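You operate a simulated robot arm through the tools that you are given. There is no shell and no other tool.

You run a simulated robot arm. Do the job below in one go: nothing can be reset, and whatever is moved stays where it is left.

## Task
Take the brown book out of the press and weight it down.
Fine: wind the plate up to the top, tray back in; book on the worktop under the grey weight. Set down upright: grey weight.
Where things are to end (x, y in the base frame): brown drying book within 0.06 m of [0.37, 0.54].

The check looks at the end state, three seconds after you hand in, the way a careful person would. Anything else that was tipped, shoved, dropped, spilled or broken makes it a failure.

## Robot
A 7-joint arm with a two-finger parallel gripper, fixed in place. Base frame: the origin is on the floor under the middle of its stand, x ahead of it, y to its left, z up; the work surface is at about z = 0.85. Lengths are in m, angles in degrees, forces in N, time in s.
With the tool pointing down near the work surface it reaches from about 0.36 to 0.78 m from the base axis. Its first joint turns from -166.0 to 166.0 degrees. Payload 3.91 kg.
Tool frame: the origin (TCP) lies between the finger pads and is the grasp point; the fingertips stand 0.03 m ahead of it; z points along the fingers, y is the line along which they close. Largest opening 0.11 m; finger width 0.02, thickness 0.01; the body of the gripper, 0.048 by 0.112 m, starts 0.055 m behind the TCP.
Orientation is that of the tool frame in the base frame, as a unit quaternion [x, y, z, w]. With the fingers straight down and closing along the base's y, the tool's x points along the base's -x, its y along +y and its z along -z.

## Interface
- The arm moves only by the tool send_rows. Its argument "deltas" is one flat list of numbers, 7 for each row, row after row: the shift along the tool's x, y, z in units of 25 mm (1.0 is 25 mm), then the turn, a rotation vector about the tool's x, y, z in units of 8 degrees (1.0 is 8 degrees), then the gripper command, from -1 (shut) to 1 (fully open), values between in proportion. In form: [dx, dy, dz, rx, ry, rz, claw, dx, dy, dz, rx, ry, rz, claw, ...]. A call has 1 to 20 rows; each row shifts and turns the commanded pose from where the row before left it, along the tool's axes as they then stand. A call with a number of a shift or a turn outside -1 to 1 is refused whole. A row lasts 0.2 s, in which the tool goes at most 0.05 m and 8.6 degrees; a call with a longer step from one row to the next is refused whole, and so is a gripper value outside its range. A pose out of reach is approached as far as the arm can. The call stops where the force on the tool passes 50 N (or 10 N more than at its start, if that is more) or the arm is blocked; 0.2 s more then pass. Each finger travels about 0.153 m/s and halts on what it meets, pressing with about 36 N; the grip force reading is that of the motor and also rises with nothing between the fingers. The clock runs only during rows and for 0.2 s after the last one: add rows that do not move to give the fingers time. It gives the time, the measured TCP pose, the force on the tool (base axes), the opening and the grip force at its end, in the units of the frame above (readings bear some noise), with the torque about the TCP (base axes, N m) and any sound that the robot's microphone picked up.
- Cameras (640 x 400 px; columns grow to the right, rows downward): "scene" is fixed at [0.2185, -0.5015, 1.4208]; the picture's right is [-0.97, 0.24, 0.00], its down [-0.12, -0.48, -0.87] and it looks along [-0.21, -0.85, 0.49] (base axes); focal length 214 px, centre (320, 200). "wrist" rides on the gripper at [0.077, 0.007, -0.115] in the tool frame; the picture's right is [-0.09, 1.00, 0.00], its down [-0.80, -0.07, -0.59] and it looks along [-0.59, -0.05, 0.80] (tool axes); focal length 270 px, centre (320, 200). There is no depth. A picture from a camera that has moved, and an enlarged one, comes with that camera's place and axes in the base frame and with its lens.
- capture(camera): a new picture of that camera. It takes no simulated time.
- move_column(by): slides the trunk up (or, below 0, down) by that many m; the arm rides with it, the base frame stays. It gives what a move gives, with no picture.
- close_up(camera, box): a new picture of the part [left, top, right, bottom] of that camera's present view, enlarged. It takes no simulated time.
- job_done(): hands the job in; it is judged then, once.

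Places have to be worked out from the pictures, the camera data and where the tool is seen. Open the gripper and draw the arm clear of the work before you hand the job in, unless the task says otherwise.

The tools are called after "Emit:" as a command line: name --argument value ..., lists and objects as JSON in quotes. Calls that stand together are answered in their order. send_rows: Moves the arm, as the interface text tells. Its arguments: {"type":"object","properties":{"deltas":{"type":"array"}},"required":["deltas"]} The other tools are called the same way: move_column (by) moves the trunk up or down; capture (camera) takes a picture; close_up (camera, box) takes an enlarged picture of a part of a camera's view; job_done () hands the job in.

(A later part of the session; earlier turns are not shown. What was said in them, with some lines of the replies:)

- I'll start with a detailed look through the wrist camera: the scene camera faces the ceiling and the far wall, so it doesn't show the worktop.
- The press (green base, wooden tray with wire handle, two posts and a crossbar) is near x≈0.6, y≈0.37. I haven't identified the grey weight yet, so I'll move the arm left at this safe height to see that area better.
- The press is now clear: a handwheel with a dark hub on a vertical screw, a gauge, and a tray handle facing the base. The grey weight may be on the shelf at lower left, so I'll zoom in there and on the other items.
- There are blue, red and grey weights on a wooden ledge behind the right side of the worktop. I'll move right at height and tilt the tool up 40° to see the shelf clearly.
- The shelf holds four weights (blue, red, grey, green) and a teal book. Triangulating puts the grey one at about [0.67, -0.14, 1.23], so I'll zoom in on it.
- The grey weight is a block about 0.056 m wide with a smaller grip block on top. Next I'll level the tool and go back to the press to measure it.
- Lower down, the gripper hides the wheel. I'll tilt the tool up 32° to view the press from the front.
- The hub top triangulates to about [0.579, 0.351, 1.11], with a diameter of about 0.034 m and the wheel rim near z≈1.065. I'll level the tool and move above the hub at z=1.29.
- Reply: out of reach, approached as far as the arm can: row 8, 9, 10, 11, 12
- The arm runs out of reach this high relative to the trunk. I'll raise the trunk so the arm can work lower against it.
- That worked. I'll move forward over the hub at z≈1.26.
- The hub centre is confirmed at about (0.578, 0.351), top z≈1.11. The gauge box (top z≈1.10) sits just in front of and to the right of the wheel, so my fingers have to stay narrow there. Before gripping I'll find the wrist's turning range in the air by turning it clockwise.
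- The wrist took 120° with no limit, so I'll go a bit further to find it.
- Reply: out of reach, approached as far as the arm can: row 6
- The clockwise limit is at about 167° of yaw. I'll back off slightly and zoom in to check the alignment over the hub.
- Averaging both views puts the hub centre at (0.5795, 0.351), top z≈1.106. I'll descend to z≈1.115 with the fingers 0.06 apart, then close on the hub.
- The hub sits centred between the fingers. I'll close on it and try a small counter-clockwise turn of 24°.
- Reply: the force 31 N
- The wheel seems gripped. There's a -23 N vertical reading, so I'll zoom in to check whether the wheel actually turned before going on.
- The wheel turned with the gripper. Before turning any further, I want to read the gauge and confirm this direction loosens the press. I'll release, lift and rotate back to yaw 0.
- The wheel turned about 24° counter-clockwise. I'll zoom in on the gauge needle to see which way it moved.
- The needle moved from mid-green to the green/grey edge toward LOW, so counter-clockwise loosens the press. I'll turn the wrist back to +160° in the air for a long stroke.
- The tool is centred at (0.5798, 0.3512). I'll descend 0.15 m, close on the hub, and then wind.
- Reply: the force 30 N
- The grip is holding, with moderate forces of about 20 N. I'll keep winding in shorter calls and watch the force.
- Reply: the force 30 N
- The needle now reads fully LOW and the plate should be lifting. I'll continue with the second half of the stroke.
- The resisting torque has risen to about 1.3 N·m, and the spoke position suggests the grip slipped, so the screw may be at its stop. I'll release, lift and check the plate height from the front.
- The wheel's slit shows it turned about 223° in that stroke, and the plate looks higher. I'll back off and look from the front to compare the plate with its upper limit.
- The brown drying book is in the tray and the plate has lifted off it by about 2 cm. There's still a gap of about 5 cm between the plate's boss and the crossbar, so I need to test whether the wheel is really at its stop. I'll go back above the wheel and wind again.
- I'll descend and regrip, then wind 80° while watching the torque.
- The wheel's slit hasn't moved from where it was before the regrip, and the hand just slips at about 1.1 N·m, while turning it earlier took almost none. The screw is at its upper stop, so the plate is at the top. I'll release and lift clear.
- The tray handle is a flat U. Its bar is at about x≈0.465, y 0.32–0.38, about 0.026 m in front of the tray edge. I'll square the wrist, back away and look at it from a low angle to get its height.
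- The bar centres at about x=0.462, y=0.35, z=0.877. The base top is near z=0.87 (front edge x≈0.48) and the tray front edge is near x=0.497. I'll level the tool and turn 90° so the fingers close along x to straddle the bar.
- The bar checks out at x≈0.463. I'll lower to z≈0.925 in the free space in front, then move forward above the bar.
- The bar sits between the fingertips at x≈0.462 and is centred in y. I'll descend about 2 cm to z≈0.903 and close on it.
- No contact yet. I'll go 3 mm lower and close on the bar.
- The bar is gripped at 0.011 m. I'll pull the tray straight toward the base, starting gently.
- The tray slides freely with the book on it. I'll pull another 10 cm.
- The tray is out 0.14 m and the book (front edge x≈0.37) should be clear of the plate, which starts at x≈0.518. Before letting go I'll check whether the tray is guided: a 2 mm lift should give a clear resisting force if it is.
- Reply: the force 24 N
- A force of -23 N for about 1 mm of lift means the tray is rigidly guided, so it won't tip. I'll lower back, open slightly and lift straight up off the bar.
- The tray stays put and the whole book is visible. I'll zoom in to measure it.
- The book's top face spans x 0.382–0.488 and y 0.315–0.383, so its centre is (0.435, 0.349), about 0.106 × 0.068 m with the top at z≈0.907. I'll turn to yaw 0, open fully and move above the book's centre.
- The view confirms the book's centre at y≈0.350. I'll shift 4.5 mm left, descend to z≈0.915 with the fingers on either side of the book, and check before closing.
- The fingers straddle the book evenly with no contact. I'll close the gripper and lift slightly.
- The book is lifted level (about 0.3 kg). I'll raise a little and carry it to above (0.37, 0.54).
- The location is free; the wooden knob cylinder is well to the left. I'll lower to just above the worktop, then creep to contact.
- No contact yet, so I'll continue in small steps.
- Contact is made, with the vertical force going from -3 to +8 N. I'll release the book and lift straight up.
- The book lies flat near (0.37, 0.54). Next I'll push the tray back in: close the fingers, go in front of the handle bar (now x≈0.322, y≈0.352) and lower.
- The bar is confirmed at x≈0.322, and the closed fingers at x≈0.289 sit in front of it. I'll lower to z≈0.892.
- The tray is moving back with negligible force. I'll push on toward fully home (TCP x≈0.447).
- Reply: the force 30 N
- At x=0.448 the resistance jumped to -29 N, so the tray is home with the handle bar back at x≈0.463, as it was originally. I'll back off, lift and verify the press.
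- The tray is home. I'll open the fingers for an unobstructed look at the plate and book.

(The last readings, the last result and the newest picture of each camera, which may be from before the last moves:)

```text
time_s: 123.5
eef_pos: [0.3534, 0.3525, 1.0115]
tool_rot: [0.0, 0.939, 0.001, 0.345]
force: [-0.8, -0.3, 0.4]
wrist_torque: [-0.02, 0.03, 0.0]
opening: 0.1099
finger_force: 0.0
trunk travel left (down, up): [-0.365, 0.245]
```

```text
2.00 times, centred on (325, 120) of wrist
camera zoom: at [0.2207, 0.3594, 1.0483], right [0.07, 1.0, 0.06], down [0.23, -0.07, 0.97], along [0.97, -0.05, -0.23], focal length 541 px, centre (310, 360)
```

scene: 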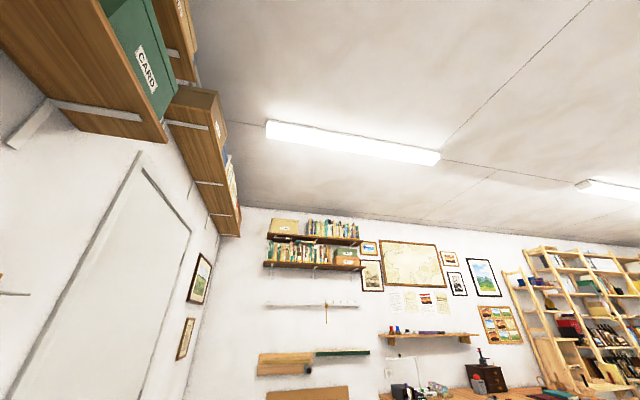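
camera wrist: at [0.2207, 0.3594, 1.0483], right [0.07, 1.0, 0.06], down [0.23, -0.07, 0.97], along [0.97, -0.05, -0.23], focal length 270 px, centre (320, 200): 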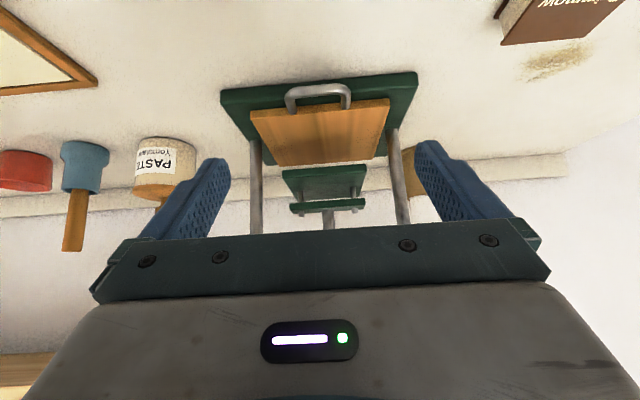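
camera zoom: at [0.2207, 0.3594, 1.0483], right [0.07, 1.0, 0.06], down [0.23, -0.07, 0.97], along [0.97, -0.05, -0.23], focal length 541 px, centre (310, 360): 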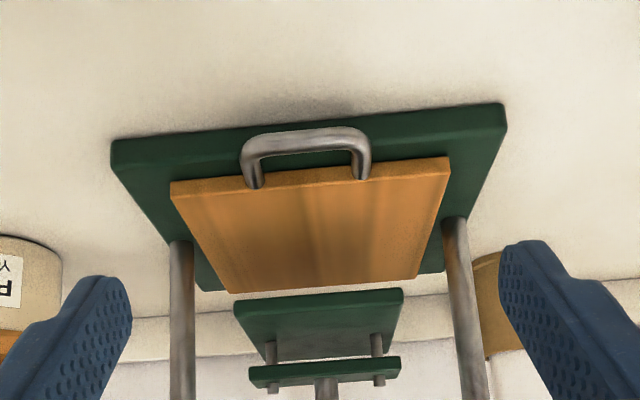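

The press looks right: tray fully home, plate up and clear, book out. Next comes the grey weight: I'll raise the trunk and move right to face the shelf.

Emit:
move_column --by 0.24

Emit:
send_rows --deltas '[-0.129, -0.98, -0.153, 0, 0, 0, 1, -0.129, -0.98, -0.153, 0, 0, 0, 1, -0.129, -0.98, -0.153, 0, 0, 0, 1, -0.129, -0.98, -0.153, 0, 0, 0, 1, -0.129, -0.98, -0.153, 0, 0, 0, 1, -0.129, -0.98, -0.153, 0, 0, 0, 1, -0.129, -0.98, -0.153, 0, 0, 0, 1, -0.129, -0.98, -0.153, 0, 0, 0, 1, -0.129, -0.98, -0.153, 0, 0, 0, 1, -0.129, -0.98, -0.153, 0, 0, 0, 1, -0.129, -0.98, -0.153, 0, 0, 0, 1, -0.129, -0.98, -0.153, 0, 0, 0, 1, -0.129, -0.98, -0.153, 0, 0, 0, 1, -0.129, -0.98, -0.153, 0, 0, 0, 1, -0.129, -0.98, -0.153, 0, 0, 0, 1, -0.129, -0.98, -0.153, 0, 0, 0, 1, -0.129, -0.98, -0.153, 0, 0, 0, 1, -0.129, -0.98, -0.153, 0, 0, 0, 1, -0.129, -0.98, -0.153, 0, 0, 0, 1, -0.129, -0.98, -0.153, 0, 0, 0, 1]'

Emit:
capture --camera "wrist"

Emit:
close_up --camera "wrist" --box '[220, 80, 420, 220]'

```text
time_s: 126.0
eef_pos: [0.3537, 0.3521, 1.2514]
tool_rot: [0.0, 0.939, 0.002, 0.344]
force: [-0.2, 0.3, -0.8]
wrist_torque: [-0.03, -0.02, 0.01]
opening: 0.11
finger_force: 0.1
trunk travel left (down, up): [-0.605, 0.005]
```

```text
time_s: 130.2
eef_pos: [0.3526, -0.139, 1.3492]
tool_rot: [0.0, 0.939, 0.001, 0.344]
force: [-0.4, 0.5, 0.3]
wrist_torque: [-0.02, 0.01, 0.01]
opening: 0.11
finger_force: 0.1
trunk travel left (down, up): [-0.605, 0.005]
```

```text
taken
camera wrist: at [0.2205, -0.1324, 1.3854], right [0.07, 1.0, 0.06], down [0.23, -0.07, 0.97], along [0.97, -0.05, -0.23], focal length 270 px, centre (320, 200)
```

wrist: 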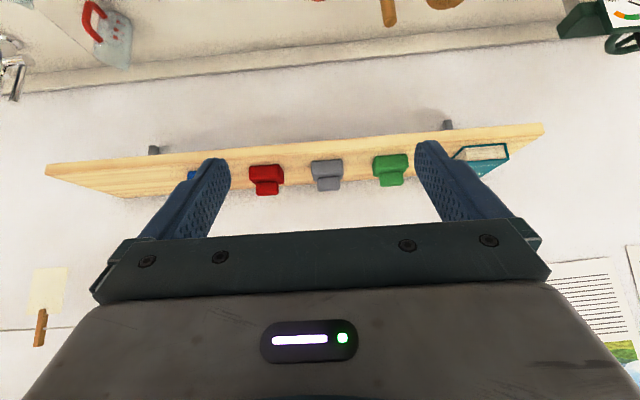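

```text
2.86 times, centred on (320, 150) of wrist
camera zoom: at [0.2205, -0.1324, 1.3854], right [0.07, 1.0, 0.06], down [0.23, -0.07, 0.97], along [0.97, -0.05, -0.23], focal length 772 px, centre (320, 343)
```

zoom: 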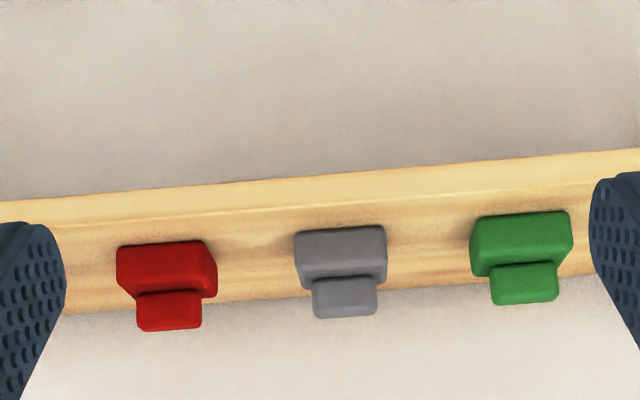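

The grey weight: shelf top z≈1.218, weight top z≈1.265, at y≈-0.137 and x≈0.64–0.69. I'll level the tool and move closer at a safe height to refine this from above.

Emit:
send_rows --deltas '[0, 0, 0, 0, 1, 0, 1, 0, 0, 0, 0, 1, 0, 1, 0, 0, 0, 0, 1, 0, 1, 0, 0, 0, 0, 1, 0, 1, 0, 0, 0, 0, 1, 0, 1, -0.95, 0, 0, 0, 0, 0, 1, -0.95, 0, 0, 0, 0, 0, 1, -0.95, 0, 0, 0, 0, 0, 1, -0.95, 0, 0, 0, 0, 0, 1, -0.95, 0, 0, 0, 0, 0, 1, -0.95, 0, 0, 0, 0, 0, 1, -0.95, 0, 0, 0, 0, 0, 1, -0.95, 0, 0, 0, 0, 0, 1, -0.95, 0, 0, 0, 0, 0, 1]'

Emit:
capture --camera "wrist"

Emit:
close_up --camera "wrist" --box '[220, 90, 420, 230]'

```text
time_s: 133.2
eef_pos: [0.5707, -0.1378, 1.3485]
tool_rot: [-0.001, 1.0, 0.002, 0.001]
force: [0.7, -0.6, -0.6]
wrist_torque: [0.02, 0.01, 0.03]
opening: 0.1101
finger_force: 0.1
trunk travel left (down, up): [-0.605, 0.005]
```

```text
taken
camera wrist: at [0.4924, -0.1317, 1.463], right [0.09, 1.0, 0.0], down [0.8, -0.07, 0.6], along [0.59, -0.05, -0.8], focal length 270 px, centre (320, 200)
```

wrist: 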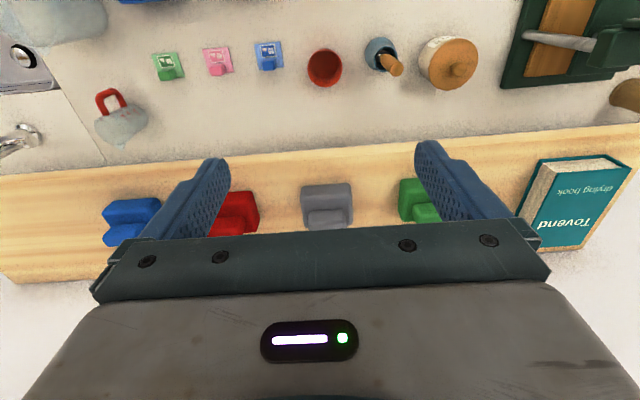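

```text
2.86 times, centred on (320, 160) of wrist
camera zoom: at [0.4924, -0.1317, 1.463], right [0.09, 1.0, 0.0], down [0.8, -0.07, 0.6], along [0.59, -0.05, -0.8], focal length 772 px, centre (320, 314)
```

zoom: 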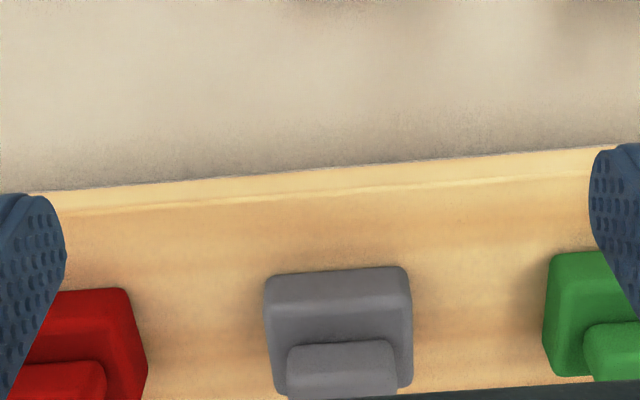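

The weight's front face is near x≈0.65. I'll move another 5 cm forward and a little lower for a complete view of its grip.

Emit:
send_rows --deltas '[-0.7, 0, 0.3, 0, 0, 0, 1, -0.7, 0, 0.3, 0, 0, 0, 1, -0.7, 0, 0.2, 0, 0, 0, 1]'

Emit:
capture --camera "wrist"

Emit:
close_up --camera "wrist" --box '[220, 60, 420, 220]'

```text
time_s: 134.1
eef_pos: [0.6233, -0.1379, 1.3283]
tool_rot: [0.0, 1.0, 0.002, 0.0]
force: [-0.1, 0.4, 0.2]
wrist_torque: [0.01, 0.0, -0.01]
opening: 0.1102
finger_force: 0.0
trunk travel left (down, up): [-0.605, 0.005]
```

```text
taken
camera wrist: at [0.5458, -0.131, 1.4432], right [0.09, 1.0, 0.0], down [0.8, -0.07, 0.6], along [0.59, -0.05, -0.8], focal length 270 px, centre (320, 200)
```

wrist: 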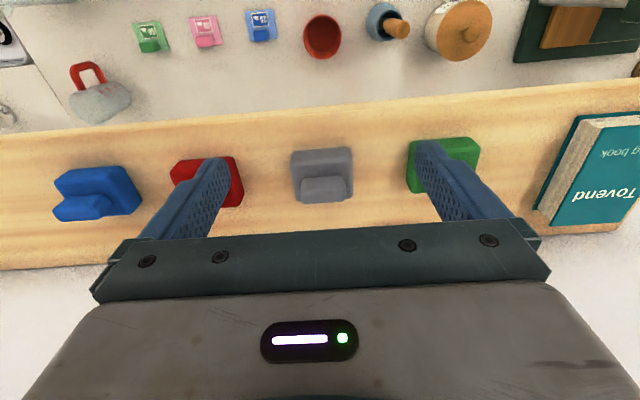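

```text
2.50 times, centred on (320, 140) of wrist
camera zoom: at [0.5458, -0.131, 1.4432], right [0.09, 1.0, 0.0], down [0.8, -0.07, 0.6], along [0.59, -0.05, -0.8], focal length 676 px, centre (320, 350)
```

zoom: 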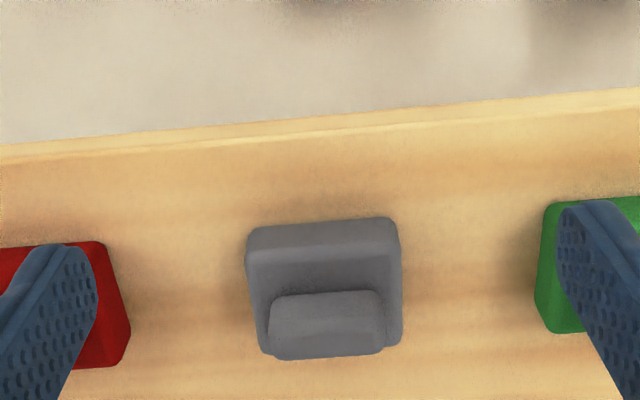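

The weight's centre is about (0.675, -0.140). The block top is at z≈1.242, with a grip about 0.038 m wide in y up to z≈1.263. I'll narrow the fingers to 0.06 m and move above it at z≈1.305.

Emit:
send_rows --deltas '[-0.5, -0.02, 0.3, 0, 0, 0, 0.1, -0.5, -0.02, 0.3, 0, 0, 0, 0.1, -0.5, -0.02, 0.3, 0, 0, 0, 0.1, -0.5, -0.02, 0, 0, 0, 0, 0.1, 0, 0, 0, 0, 0, 0, 0.1]'

Emit:
capture --camera "wrist"

Emit:
close_up --camera "wrist" --box '[240, 80, 400, 200]'

```text
time_s: 135.2
eef_pos: [0.6704, -0.1399, 1.3077]
tool_rot: [0.0, 1.0, 0.001, 0.001]
force: [1.2, 0.5, 0.1]
wrist_torque: [0.0, 0.02, 0.0]
opening: 0.0604
finger_force: 0.1
trunk travel left (down, up): [-0.605, 0.005]
```

```text
taken
camera wrist: at [0.5933, -0.1333, 1.4207], right [0.09, 1.0, 0.0], down [0.8, -0.07, 0.6], along [0.59, -0.05, -0.8], focal length 270 px, centre (320, 200)
```

wrist: 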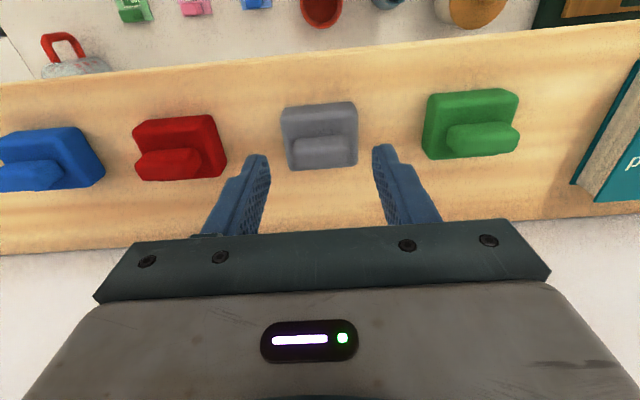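

```text
3.33 times, centred on (320, 140) of wrist
camera zoom: at [0.5933, -0.1333, 1.4207], right [0.09, 1.0, 0.0], down [0.8, -0.07, 0.6], along [0.59, -0.05, -0.8], focal length 901 px, centre (320, 400)
```

zoom: 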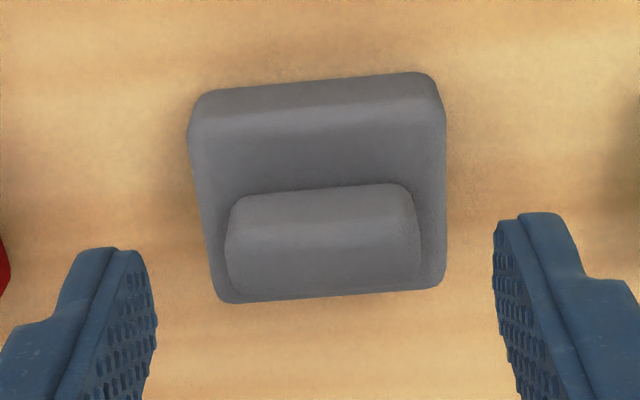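

The grip is centred at y≈-0.140, x≈0.676. I'll shift 6 mm forward and descend so the fingertips sit beside the grip, just above the block.

Emit:
send_rows --deltas '[-0.24, 0, 0.4, 0, 0, 0, 0.1, 0, 0, 0.4, 0, 0, 0, 0.1, 0, 0, 0.4, 0, 0, 0, 0.1, 0, 0, 0, 0, 0, 0, 0.1]'

Emit:
capture --camera "wrist"

Emit:
close_up --camera "wrist" --box '[240, 100, 400, 220]'

```text
time_s: 136.2
eef_pos: [0.6784, -0.1394, 1.2763]
tool_rot: [0.0, 1.0, 0.002, 0.001]
force: [0.9, -0.2, -0.9]
wrist_torque: [0.0, -0.03, 0.01]
opening: 0.0609
finger_force: 0.0
trunk travel left (down, up): [-0.605, 0.005]
```

```text
taken
camera wrist: at [0.6002, -0.1328, 1.3904], right [0.09, 1.0, 0.0], down [0.8, -0.07, 0.6], along [0.59, -0.05, -0.8], focal length 270 px, centre (320, 200)
```

wrist: 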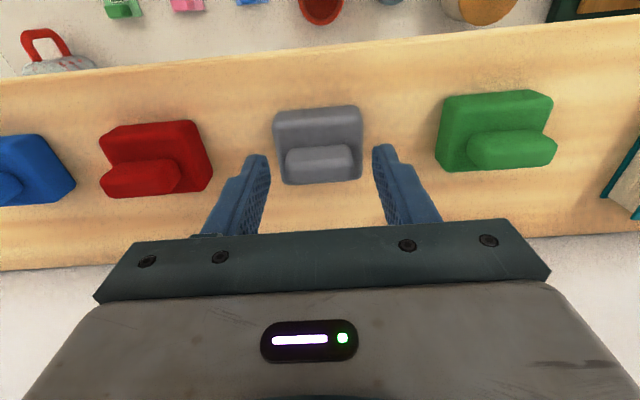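

```text
3.33 times, centred on (320, 160) of wrist
camera zoom: at [0.6002, -0.1328, 1.3904], right [0.09, 1.0, 0.0], down [0.8, -0.07, 0.6], along [0.59, -0.05, -0.8], focal length 901 px, centre (320, 333)
```

zoom: 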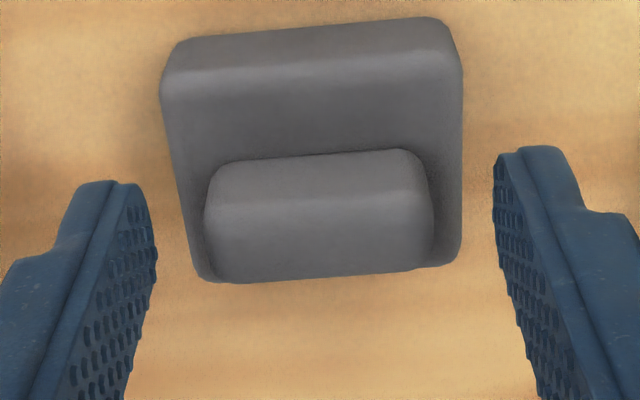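

The fingers flank the grip evenly. I'll close and then lift 1 cm as a test.

Emit:
send_rows --deltas '[0, 0, 0, 0, 0, 0, -1, 0, 0, 0, 0, 0, 0, -1, 0, 0, 0, 0, 0, 0, -1, 0, 0, 0, 0, 0, 0, -1]'

Emit:
send_rows --deltas '[0, 0, -0.2, 0, 0, 0, -1, 0, 0, -0.2, 0, 0, 0, -1, 0, 0, -0.2, 0, 0, 0, -1, 0, 0, 0, 0, 0, 0, -1]'

Emit:
capture --camera "wrist"

```text
time_s: 137.2
eef_pos: [0.6795, -0.1394, 1.2767]
tool_rot: [0.0, 1.0, 0.001, 0.002]
force: [0.8, -3.7, 0.5]
wrist_torque: [-0.02, -0.03, -0.04]
opening: 0.0397
finger_force: 35.6
trunk travel left (down, up): [-0.605, 0.005]
```

```text
time_s: 138.2
eef_pos: [0.6784, -0.1385, 1.2913]
tool_rot: [0.0, 1.0, 0.002, 0.0]
force: [-0.9, -0.6, -3.5]
wrist_torque: [0.01, -0.03, -0.02]
opening: 0.0395
finger_force: 35.6
trunk travel left (down, up): [-0.605, 0.005]
```

```text
taken
camera wrist: at [0.6005, -0.1318, 1.4057], right [0.09, 1.0, 0.0], down [0.8, -0.07, 0.6], along [0.59, -0.05, -0.8], focal length 270 px, centre (320, 200)
```

wrist: 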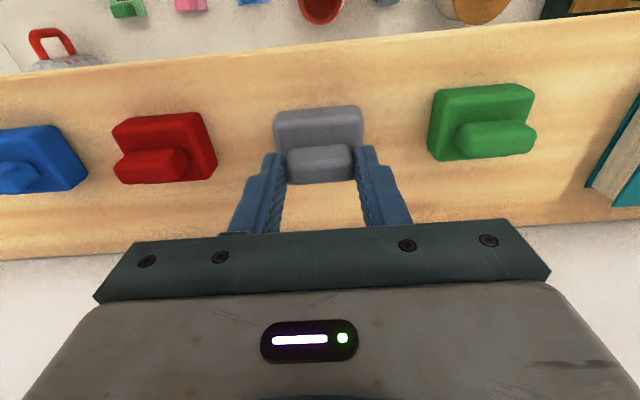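

The weight came up cleanly at about 0.35 kg, with the neighbours undisturbed. I'll lift a little more while retreating toward the base.

Emit:
send_rows --deltas '[0.1, 0, -0.3, 0, 0, 0, -1, 0.3, 0, -0.3, 0, 0, 0, -1, 0.6, 0, -0.2, 0, 0, 0, -1, 0.8, 0, 0, 0, 0, 0, -1, 0.8, 0, 0, 0, 0, 0, -1, 0.8, 0, 0, 0, 0, 0, -1, 0.8, 0, 0, 0, 0, 0, -1, 0.8, 0, 0, 0, 0, 0, -1, 0.8, 0, 0, 0, 0, 0, -1, 0.8, 0, 0, 0, 0, 0, -1, 0.8, 0, 0, 0, 0, 0, -1, 0.8, 0, 0, 0, 0, 0, -1, 0.8, 0, 0, 0, 0, 0, -1, 0.8, 0, 0, 0, 0, 0, -1, 0.5, 0, 0, 0, 0, 0, -1]'

Emit:
capture --camera "wrist"

```text
time_s: 141.4
eef_pos: [0.4206, -0.1391, 1.3117]
tool_rot: [0.0, 1.0, 0.002, 0.002]
force: [-0.5, 0.1, -3.2]
wrist_torque: [0.0, 0.03, 0.0]
opening: 0.0396
finger_force: 35.9
trunk travel left (down, up): [-0.605, 0.005]
```

```text
taken
camera wrist: at [0.3425, -0.1329, 1.4258], right [0.09, 1.0, 0.0], down [0.8, -0.07, 0.6], along [0.59, -0.05, -0.8], focal length 270 px, centre (320, 200)
```

wrist: 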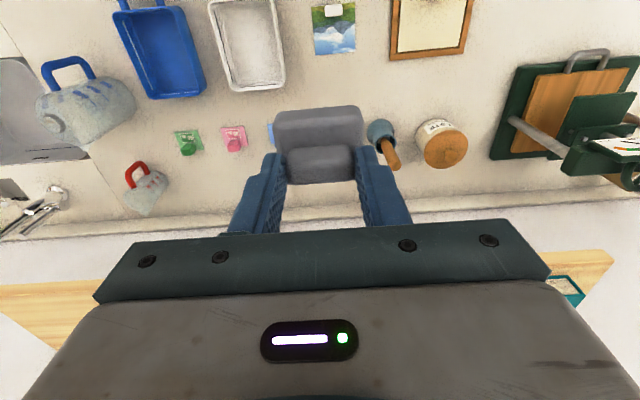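

The weight is held securely and clear. I'll carry it left at height toward (0.37, 0.54).

Emit:
send_rows --deltas '[0, 0.9, 0, 0, 0, 0, -1, 0, 0.9, 0, 0, 0, 0, -1, 0, 0.9, 0, 0, 0, 0, -1, 0, 0.9, 0, 0, 0, 0, -1, 0, 0.9, 0, 0, 0, 0, -1, 0, 0.9, 0, 0, 0, 0, -1, 0, 0.9, 0, 0, 0, 0, -1, 0, 0.9, 0, 0, 0, 0, -1, 0, 0.9, 0, 0, 0, 0, -1, 0, 0.9, 0, 0, 0, 0, -1, 0, 0.9, 0, 0, 0, 0, -1, 0, 0.9, 0, 0, 0, 0, -1, 0, 0.9, 0, 0, 0, 0, -1, 0, 0.9, 0, 0, 0, 0, -1, 0, 0.9, 0, 0, 0, 0, -1, 0, 0.9, 0, 0, 0, 0, -1, 0, 0.9, 0, 0, 0, 0, -1, 0, 0.9, 0, 0, 0, 0, -1, 0, 0.9, 0, 0, 0, 0, -1, 0, 0.9, 0, 0, 0, 0, -1]'

Emit:
send_rows --deltas '[0.2, 0.9, 0, 0, 0, 0, -1, 0.2, 0.9, 0, 0, 0, 0, -1, 0.2, 0.9, 0, 0, 0, 0, -1, 0.2, 0.9, 0, 0, 0, 0, -1, 0.2, 0.9, 0, 0, 0, 0, -1, 0.2, 0.9, 0, 0, 0, 0, -1, 0.2, 0.9, 0, 0, 0, 0, -1, 0.2, 0.9, 0, 0, 0, 0, -1, 0.2, 0.9, 0, 0, 0, 0, -1, 0.2, 0.9, 0, 0, 0, 0, -1, 0, 0, 0, 0, 0, 0, -1]'

Emit:
capture --camera "wrist"

```text
time_s: 145.7
eef_pos: [0.4206, 0.3146, 1.3127]
tool_rot: [0.0, 1.0, 0.001, 0.001]
force: [-0.4, 0.4, -3.9]
wrist_torque: [0.03, 0.02, 0.04]
opening: 0.0397
finger_force: 35.9
trunk travel left (down, up): [-0.605, 0.005]
```

```text
time_s: 148.1
eef_pos: [0.37, 0.5385, 1.3124]
tool_rot: [0.0, 1.0, 0.002, 0.002]
force: [0.2, -0.9, -3.5]
wrist_torque: [0.04, 0.02, -0.04]
opening: 0.0394
finger_force: 36.3
trunk travel left (down, up): [-0.605, 0.005]
```

```text
taken
camera wrist: at [0.2915, 0.5431, 1.4276], right [0.09, 1.0, 0.0], down [0.8, -0.07, 0.6], along [0.59, -0.05, -0.8], focal length 270 px, centre (320, 200)
```

wrist: 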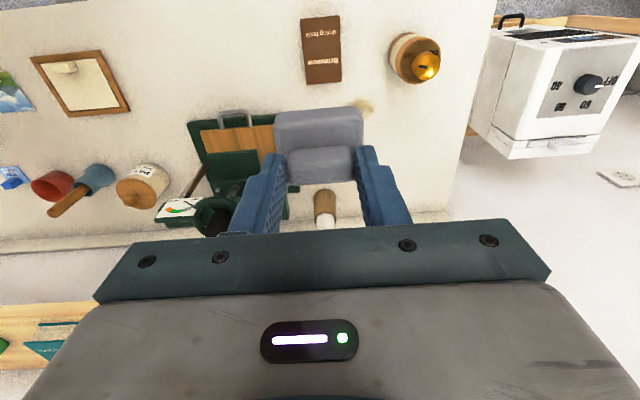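

The book's centre is confirmed at about (0.37, 0.54), directly below. I'll lower the trunk with the weight.

Emit:
move_column --by -0.24

Emit:
capture --camera "wrist"

```text
time_s: 150.6
eef_pos: [0.3701, 0.5383, 1.0746]
tool_rot: [-0.001, 1.0, 0.001, 0.001]
force: [0.9, 1.0, -4.3]
wrist_torque: [-0.02, 0.02, -0.01]
opening: 0.0397
finger_force: 35.8
trunk travel left (down, up): [-0.365, 0.245]
```

```text
taken
camera wrist: at [0.2915, 0.5436, 1.1872], right [0.09, 1.0, 0.0], down [0.8, -0.07, 0.6], along [0.59, -0.05, -0.8], focal length 270 px, centre (320, 200)
```

wrist: 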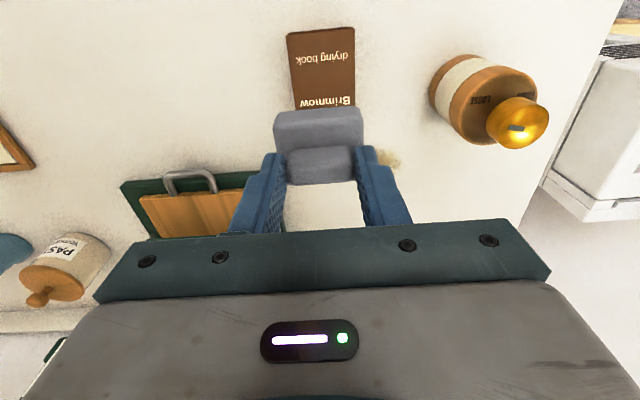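

I'm aligned within a few millimetres. I'll descend to just above the book (contact expected near TCP z≈0.938).

Emit:
send_rows --deltas '[0, 0.1, 0.8, 0, 0, 0, -1, 0, 0, 0.8, 0, 0, 0, -1, 0, 0, 0.8, 0, 0, 0, -1, 0, 0, 0.8, 0, 0, 0, -1, 0, 0, 0.8, 0, 0, 0, -1, 0, 0, 0.6, 0, 0, 0, -1, 0, 0, 0.4, 0, 0, 0, -1, 0, 0, 0, 0, 0, 0, -1]'

Emit:
capture --camera "wrist"

```text
time_s: 152.3
eef_pos: [0.3696, 0.5401, 0.9484]
tool_rot: [0.0, 1.0, 0.002, 0.002]
force: [0.1, 0.6, -4.0]
wrist_torque: [0.01, 0.02, 0.04]
opening: 0.0396
finger_force: 36.4
trunk travel left (down, up): [-0.365, 0.245]
```

```text
taken
camera wrist: at [0.2918, 0.5463, 1.0619], right [0.09, 1.0, 0.0], down [0.8, -0.07, 0.6], along [0.59, -0.05, -0.8], focal length 270 px, centre (320, 200)
```

wrist: 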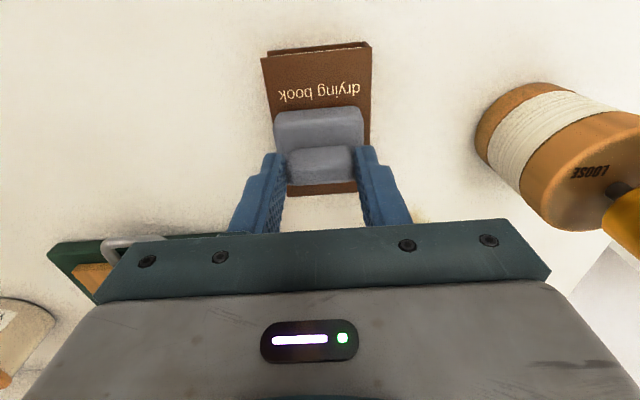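

The weight hangs centred over the book. I'll creep down until it makes contact.

Emit:
send_rows --deltas '[0, 0, 0.15, 0, 0, 0, -1, 0, 0, 0.15, 0, 0, 0, -1, 0, 0, 0, 0, 0, 0, -1]'

Emit:
send_rows --deltas '[0, 0, 0.1, 0, 0, 0, -1, 0, 0, 0, 0, 0, 0, -1]'

```text
time_s: 153.2
eef_pos: [0.3697, 0.5393, 0.946]
tool_rot: [0.001, 1.0, 0.006, 0.004]
force: [1.7, 3.0, 35.0]
wrist_torque: [-0.31, 0.41, -0.01]
opening: 0.0393
finger_force: 35.9
trunk travel left (down, up): [-0.365, 0.245]
```

```text
time_s: 153.8
eef_pos: [0.3696, 0.5383, 0.9457]
tool_rot: [0.0, 1.0, 0.008, 0.005]
force: [3.2, 8.1, 48.3]
wrist_torque: [0.09, -0.2, 0.04]
opening: 0.0401
finger_force: 35.7
trunk travel left (down, up): [-0.365, 0.245]
```

Contact came at TCP z≈0.946, now pressing 48 N. I'll relieve the pressure before releasing.

Emit:
send_rows --deltas '[0, 0, -0.06, 0, 0, 0, -1, 0, 0, 0, 0, 0, 0, -1]'

```text
time_s: 154.3
eef_pos: [0.369, 0.5392, 0.9456]
tool_rot: [0.0, 1.0, 0.007, 0.004]
force: [2.7, 8.6, 41.3]
wrist_torque: [0.25, -0.47, 0.08]
opening: 0.0396
finger_force: 35.9
trunk travel left (down, up): [-0.365, 0.245]
```

Emit:
send_rows --deltas '[0, 0, -0.08, 0, 0, 0, -1, 0, 0, -0.08, 0, 0, 0, -1, 0, 0, 0, 0, 0, 0, -1]'

```text
time_s: 155.2
eef_pos: [0.3696, 0.5385, 0.9442]
tool_rot: [0.0, 1.0, 0.002, 0.002]
force: [1.4, 7.7, 23.4]
wrist_torque: [0.51, -0.71, 0.19]
opening: 0.0401
finger_force: 35.9
trunk travel left (down, up): [-0.365, 0.245]
```

Emit:
send_rows --deltas '[0, 0, -0.08, 0, 0, 0, -1, 0, 0, -0.08, 0, 0, 0, -1, 0, 0, 0, 0, 0, 0, -1]'

Emit:
capture --camera "wrist"

```text
time_s: 155.9
eef_pos: [0.3708, 0.5375, 0.9444]
tool_rot: [0.0, 1.0, -0.002, 0.002]
force: [-2.4, 0.1, 0.4]
wrist_torque: [0.22, 0.1, 0.12]
opening: 0.0396
finger_force: 35.7
trunk travel left (down, up): [-0.365, 0.245]
```

```text
taken
camera wrist: at [0.2929, 0.5447, 1.0594], right [0.09, 1.0, 0.0], down [0.8, -0.07, 0.6], along [0.59, -0.06, -0.8], focal length 270 px, centre (320, 200)
```

wrist: 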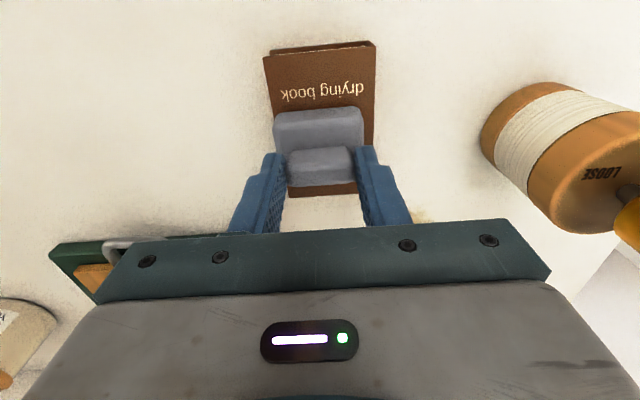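

The force is near zero and the weight rests on the book. I'll open gently and lift straight up.

Emit:
send_rows --deltas '[0, 0, 0, 0, 0, 0, 0, 0, 0, 0, 0, 0, 0, 0.1, 0, 0, 0, 0, 0, 0, 0.1, 0, 0, 0, 0, 0, 0, 0.1, 0, 0, -0.3, 0, 0, 0, 0.1, 0, 0, -0.5, 0, 0, 0, 0.1, 0, 0, -1, 0, 0, 0, 0.1, 0, 0, -1, 0, 0, 0, 0.1, 0, 0, -1, 0, 0, 0, 0.1, 0, 0, -1, 0, 0, 0, 0.1, 0, 0, -1, 0, 0, 0, 0.1]'

Emit:
capture --camera "wrist"

Emit:
close_up --camera "wrist" --box '[240, 20, 400, 180]'

```text
time_s: 158.3
eef_pos: [0.3701, 0.5391, 1.0928]
tool_rot: [0.0, 1.0, 0.0, 0.003]
force: [0.4, 0.3, -0.4]
wrist_torque: [-0.02, -0.03, 0.02]
opening: 0.0604
finger_force: 0.1
trunk travel left (down, up): [-0.365, 0.245]
```

```text
taken
camera wrist: at [0.2919, 0.5459, 1.2063], right [0.09, 1.0, 0.0], down [0.8, -0.07, 0.6], along [0.59, -0.05, -0.8], focal length 270 px, centre (320, 200)
```

wrist: 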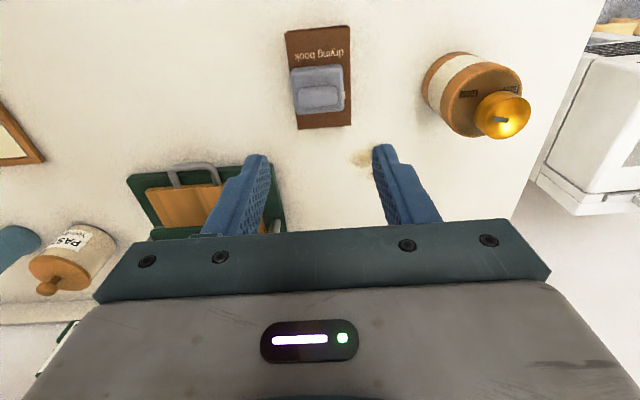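

```text
2.50 times, centred on (320, 100) of wrist
camera zoom: at [0.2919, 0.5459, 1.2063], right [0.09, 1.0, 0.0], down [0.8, -0.07, 0.6], along [0.59, -0.05, -0.8], focal length 676 px, centre (320, 450)
```

zoom: 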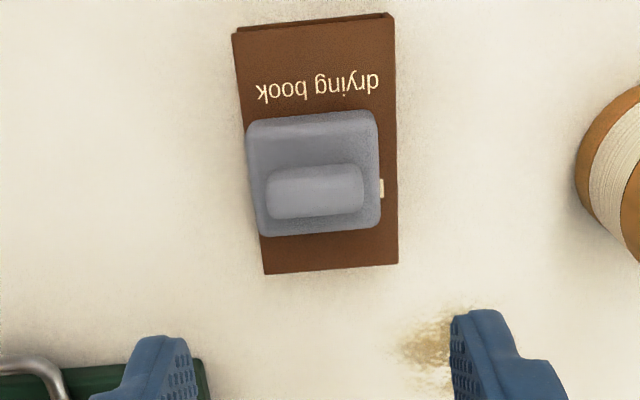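

The weight stands upright on the flat book, whose centre measures about (0.367, 0.541). I'll raise the trunk and back away to confirm the press wheel and plate are still at the top.

Emit:
move_column --by 0.2

Emit:
send_rows --deltas '[-0.25, -0.95, 0, 0, 0, 0, 0.1, -0.25, -0.95, 0, 0, 0, 0, 0.1, -0.25, -0.95, 0, 0, 0, 0, 0.1, -0.25, -0.95, 0, 0, 0, 0, 0.1, -0.25, -0.95, 0, 0, 0, 0, 0.1, -0.25, -0.95, 0, 0, 0, 0, 0.1, -0.25, -0.95, 0, 0, 0, 0, 0.1, -0.25, -0.95, 0, 0, 0, 0, 0.1, 0, 0, 0, 0, 0, 0, 1, 0, 0, 0, 0, 0, 0, 1]'

Emit:
capture --camera "wrist"

Emit:
close_up --camera "wrist" --box '[230, 60, 430, 230]'

```text
time_s: 160.5
eef_pos: [0.3696, 0.5399, 1.292]
tool_rot: [0.0, 1.0, 0.0, 0.002]
force: [-0.4, -0.4, 0.5]
wrist_torque: [0.01, 0.02, 0.0]
opening: 0.0604
finger_force: 0.1
trunk travel left (down, up): [-0.565, 0.045]
```

```text
time_s: 162.7
eef_pos: [0.4195, 0.3485, 1.2927]
tool_rot: [0.0, 1.0, 0.002, 0.001]
force: [0.5, 0.3, -0.7]
wrist_torque: [0.0, 0.0, -0.01]
opening: 0.11
finger_force: 0.1
trunk travel left (down, up): [-0.565, 0.045]
```

```text
taken
camera wrist: at [0.3406, 0.3542, 1.4067], right [0.09, 1.0, 0.0], down [0.8, -0.07, 0.6], along [0.59, -0.05, -0.8], focal length 270 px, centre (320, 200)
```

wrist: 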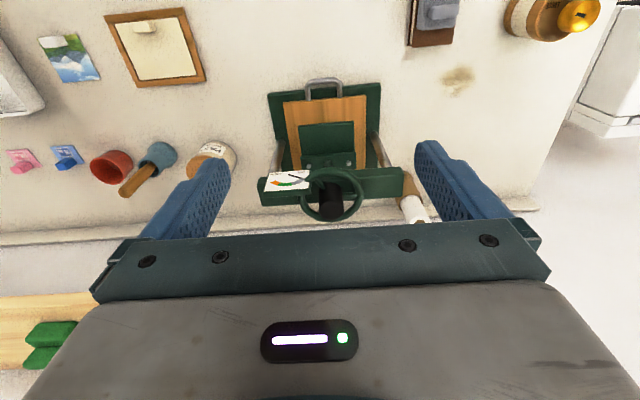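

```text
2.35 times, centred on (330, 145) of wrist
camera zoom: at [0.3406, 0.3542, 1.4067], right [0.09, 1.0, 0.0], down [0.8, -0.07, 0.6], along [0.59, -0.05, -0.8], focal length 636 px, centre (296, 329)
```

zoom: 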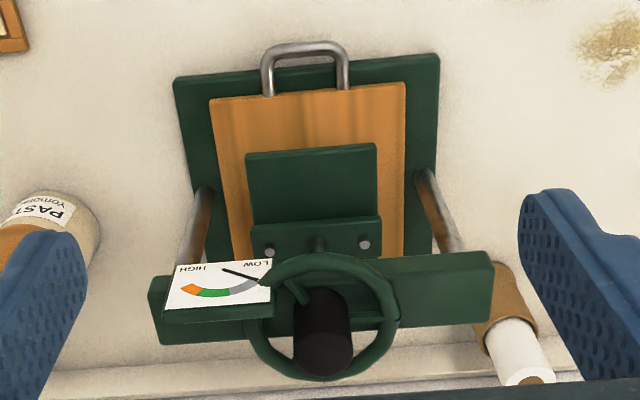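

The tray is in, the gauge reads LOW, and the wheel's slit is still at the stop position with the plate raised. I'll zoom in on the book and weight once more, and draw the arm clear toward its start position.

Emit:
close_up --camera "wrist" --box '[380, 0, 520, 80]'

Emit:
send_rows --deltas '[0.4, -1, -0.2, 0, 0, 0, 1, 0.4, -1, -0.2, 0, 0, 0, 1, 0.4, -1, -0.2, 0, 0, 0, 1, 0.4, -1, -0.2, 0, 0, 0, 1, 0.4, -1, -0.2, 0, 0, 0, 1, 0.4, -1, -0.2, 0, 0, 0, 1, 0.4, -1, -0.2, 0, 0, 0, 1, 0.4, -1, -0.2, 0, 0, 0, 1, 0.4, -1, -0.2, 0, 0, 0, 1, 0.4, -1, -0.2, 0, 0, 0, 1]'

Emit:
capture --camera "wrist"

```text
4.57 times, centred on (450, 40) of wrist
camera zoom: at [0.3406, 0.3542, 1.4067], right [0.09, 1.0, 0.0], down [0.8, -0.07, 0.6], along [0.59, -0.05, -0.8], focal length 1236 px, centre (-274, 931)
```

zoom: 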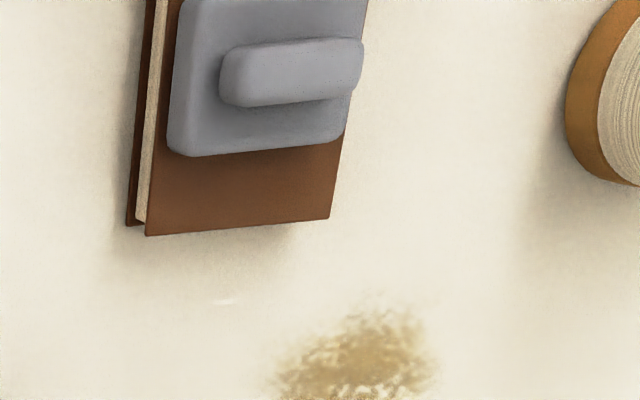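

```text
time_s: 164.9
eef_pos: [0.3189, 0.0978, 1.3416]
tool_rot: [0.0, 1.0, 0.002, 0.002]
force: [0.3, 0.1, 0.1]
wrist_torque: [0.01, 0.01, -0.01]
opening: 0.1099
finger_force: 0.1
trunk travel left (down, up): [-0.565, 0.045]
```

```text
taken
camera wrist: at [0.2403, 0.1039, 1.4551], right [0.09, 1.0, 0.0], down [0.8, -0.07, 0.6], along [0.6, -0.05, -0.8], focal length 270 px, centre (320, 200)
```

wrist: 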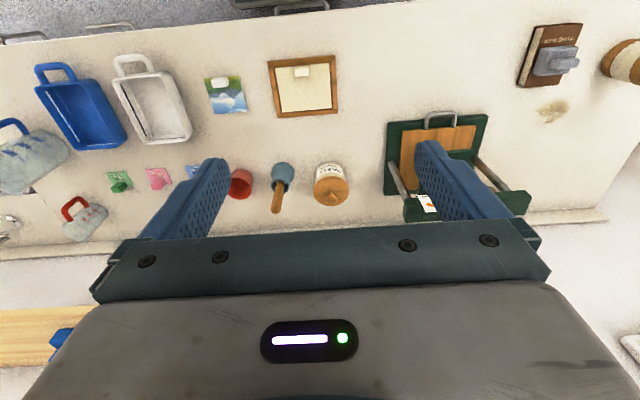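

The final picture shows the book flat under the upright grey weight at about (0.37, 0.54). The tray is home, the plate is wound up to its stop, nothing else looks disturbed, and the arm is clear with the gripper open. I'm handing the job in.

Emit:
job_done

```text
The job is handed in.
```

I've handed the job in. The brown book is out of the press and lying flat on the worktop, with the grey weight standing upright on it.

- **Book:** its centre measures about (0.367, 0.541), within a few millimetres of the target.
- **Press plate:** I wound it up until the wheel hit a hard stop. When I gripped the wheel again it would not turn any further. There is still a visible gap of about 6 cm under the crossbar, so I am taking that stop as the top.
- **Tray:** I pushed it back in until it stopped, with the handle back where it started.
- **Everything else:** nothing else looked moved in the final pictures. The other weights and the teal book on the shelf looked undisturbed when I lifted the grey one off. The gripper is open and the arm is clear of the work.
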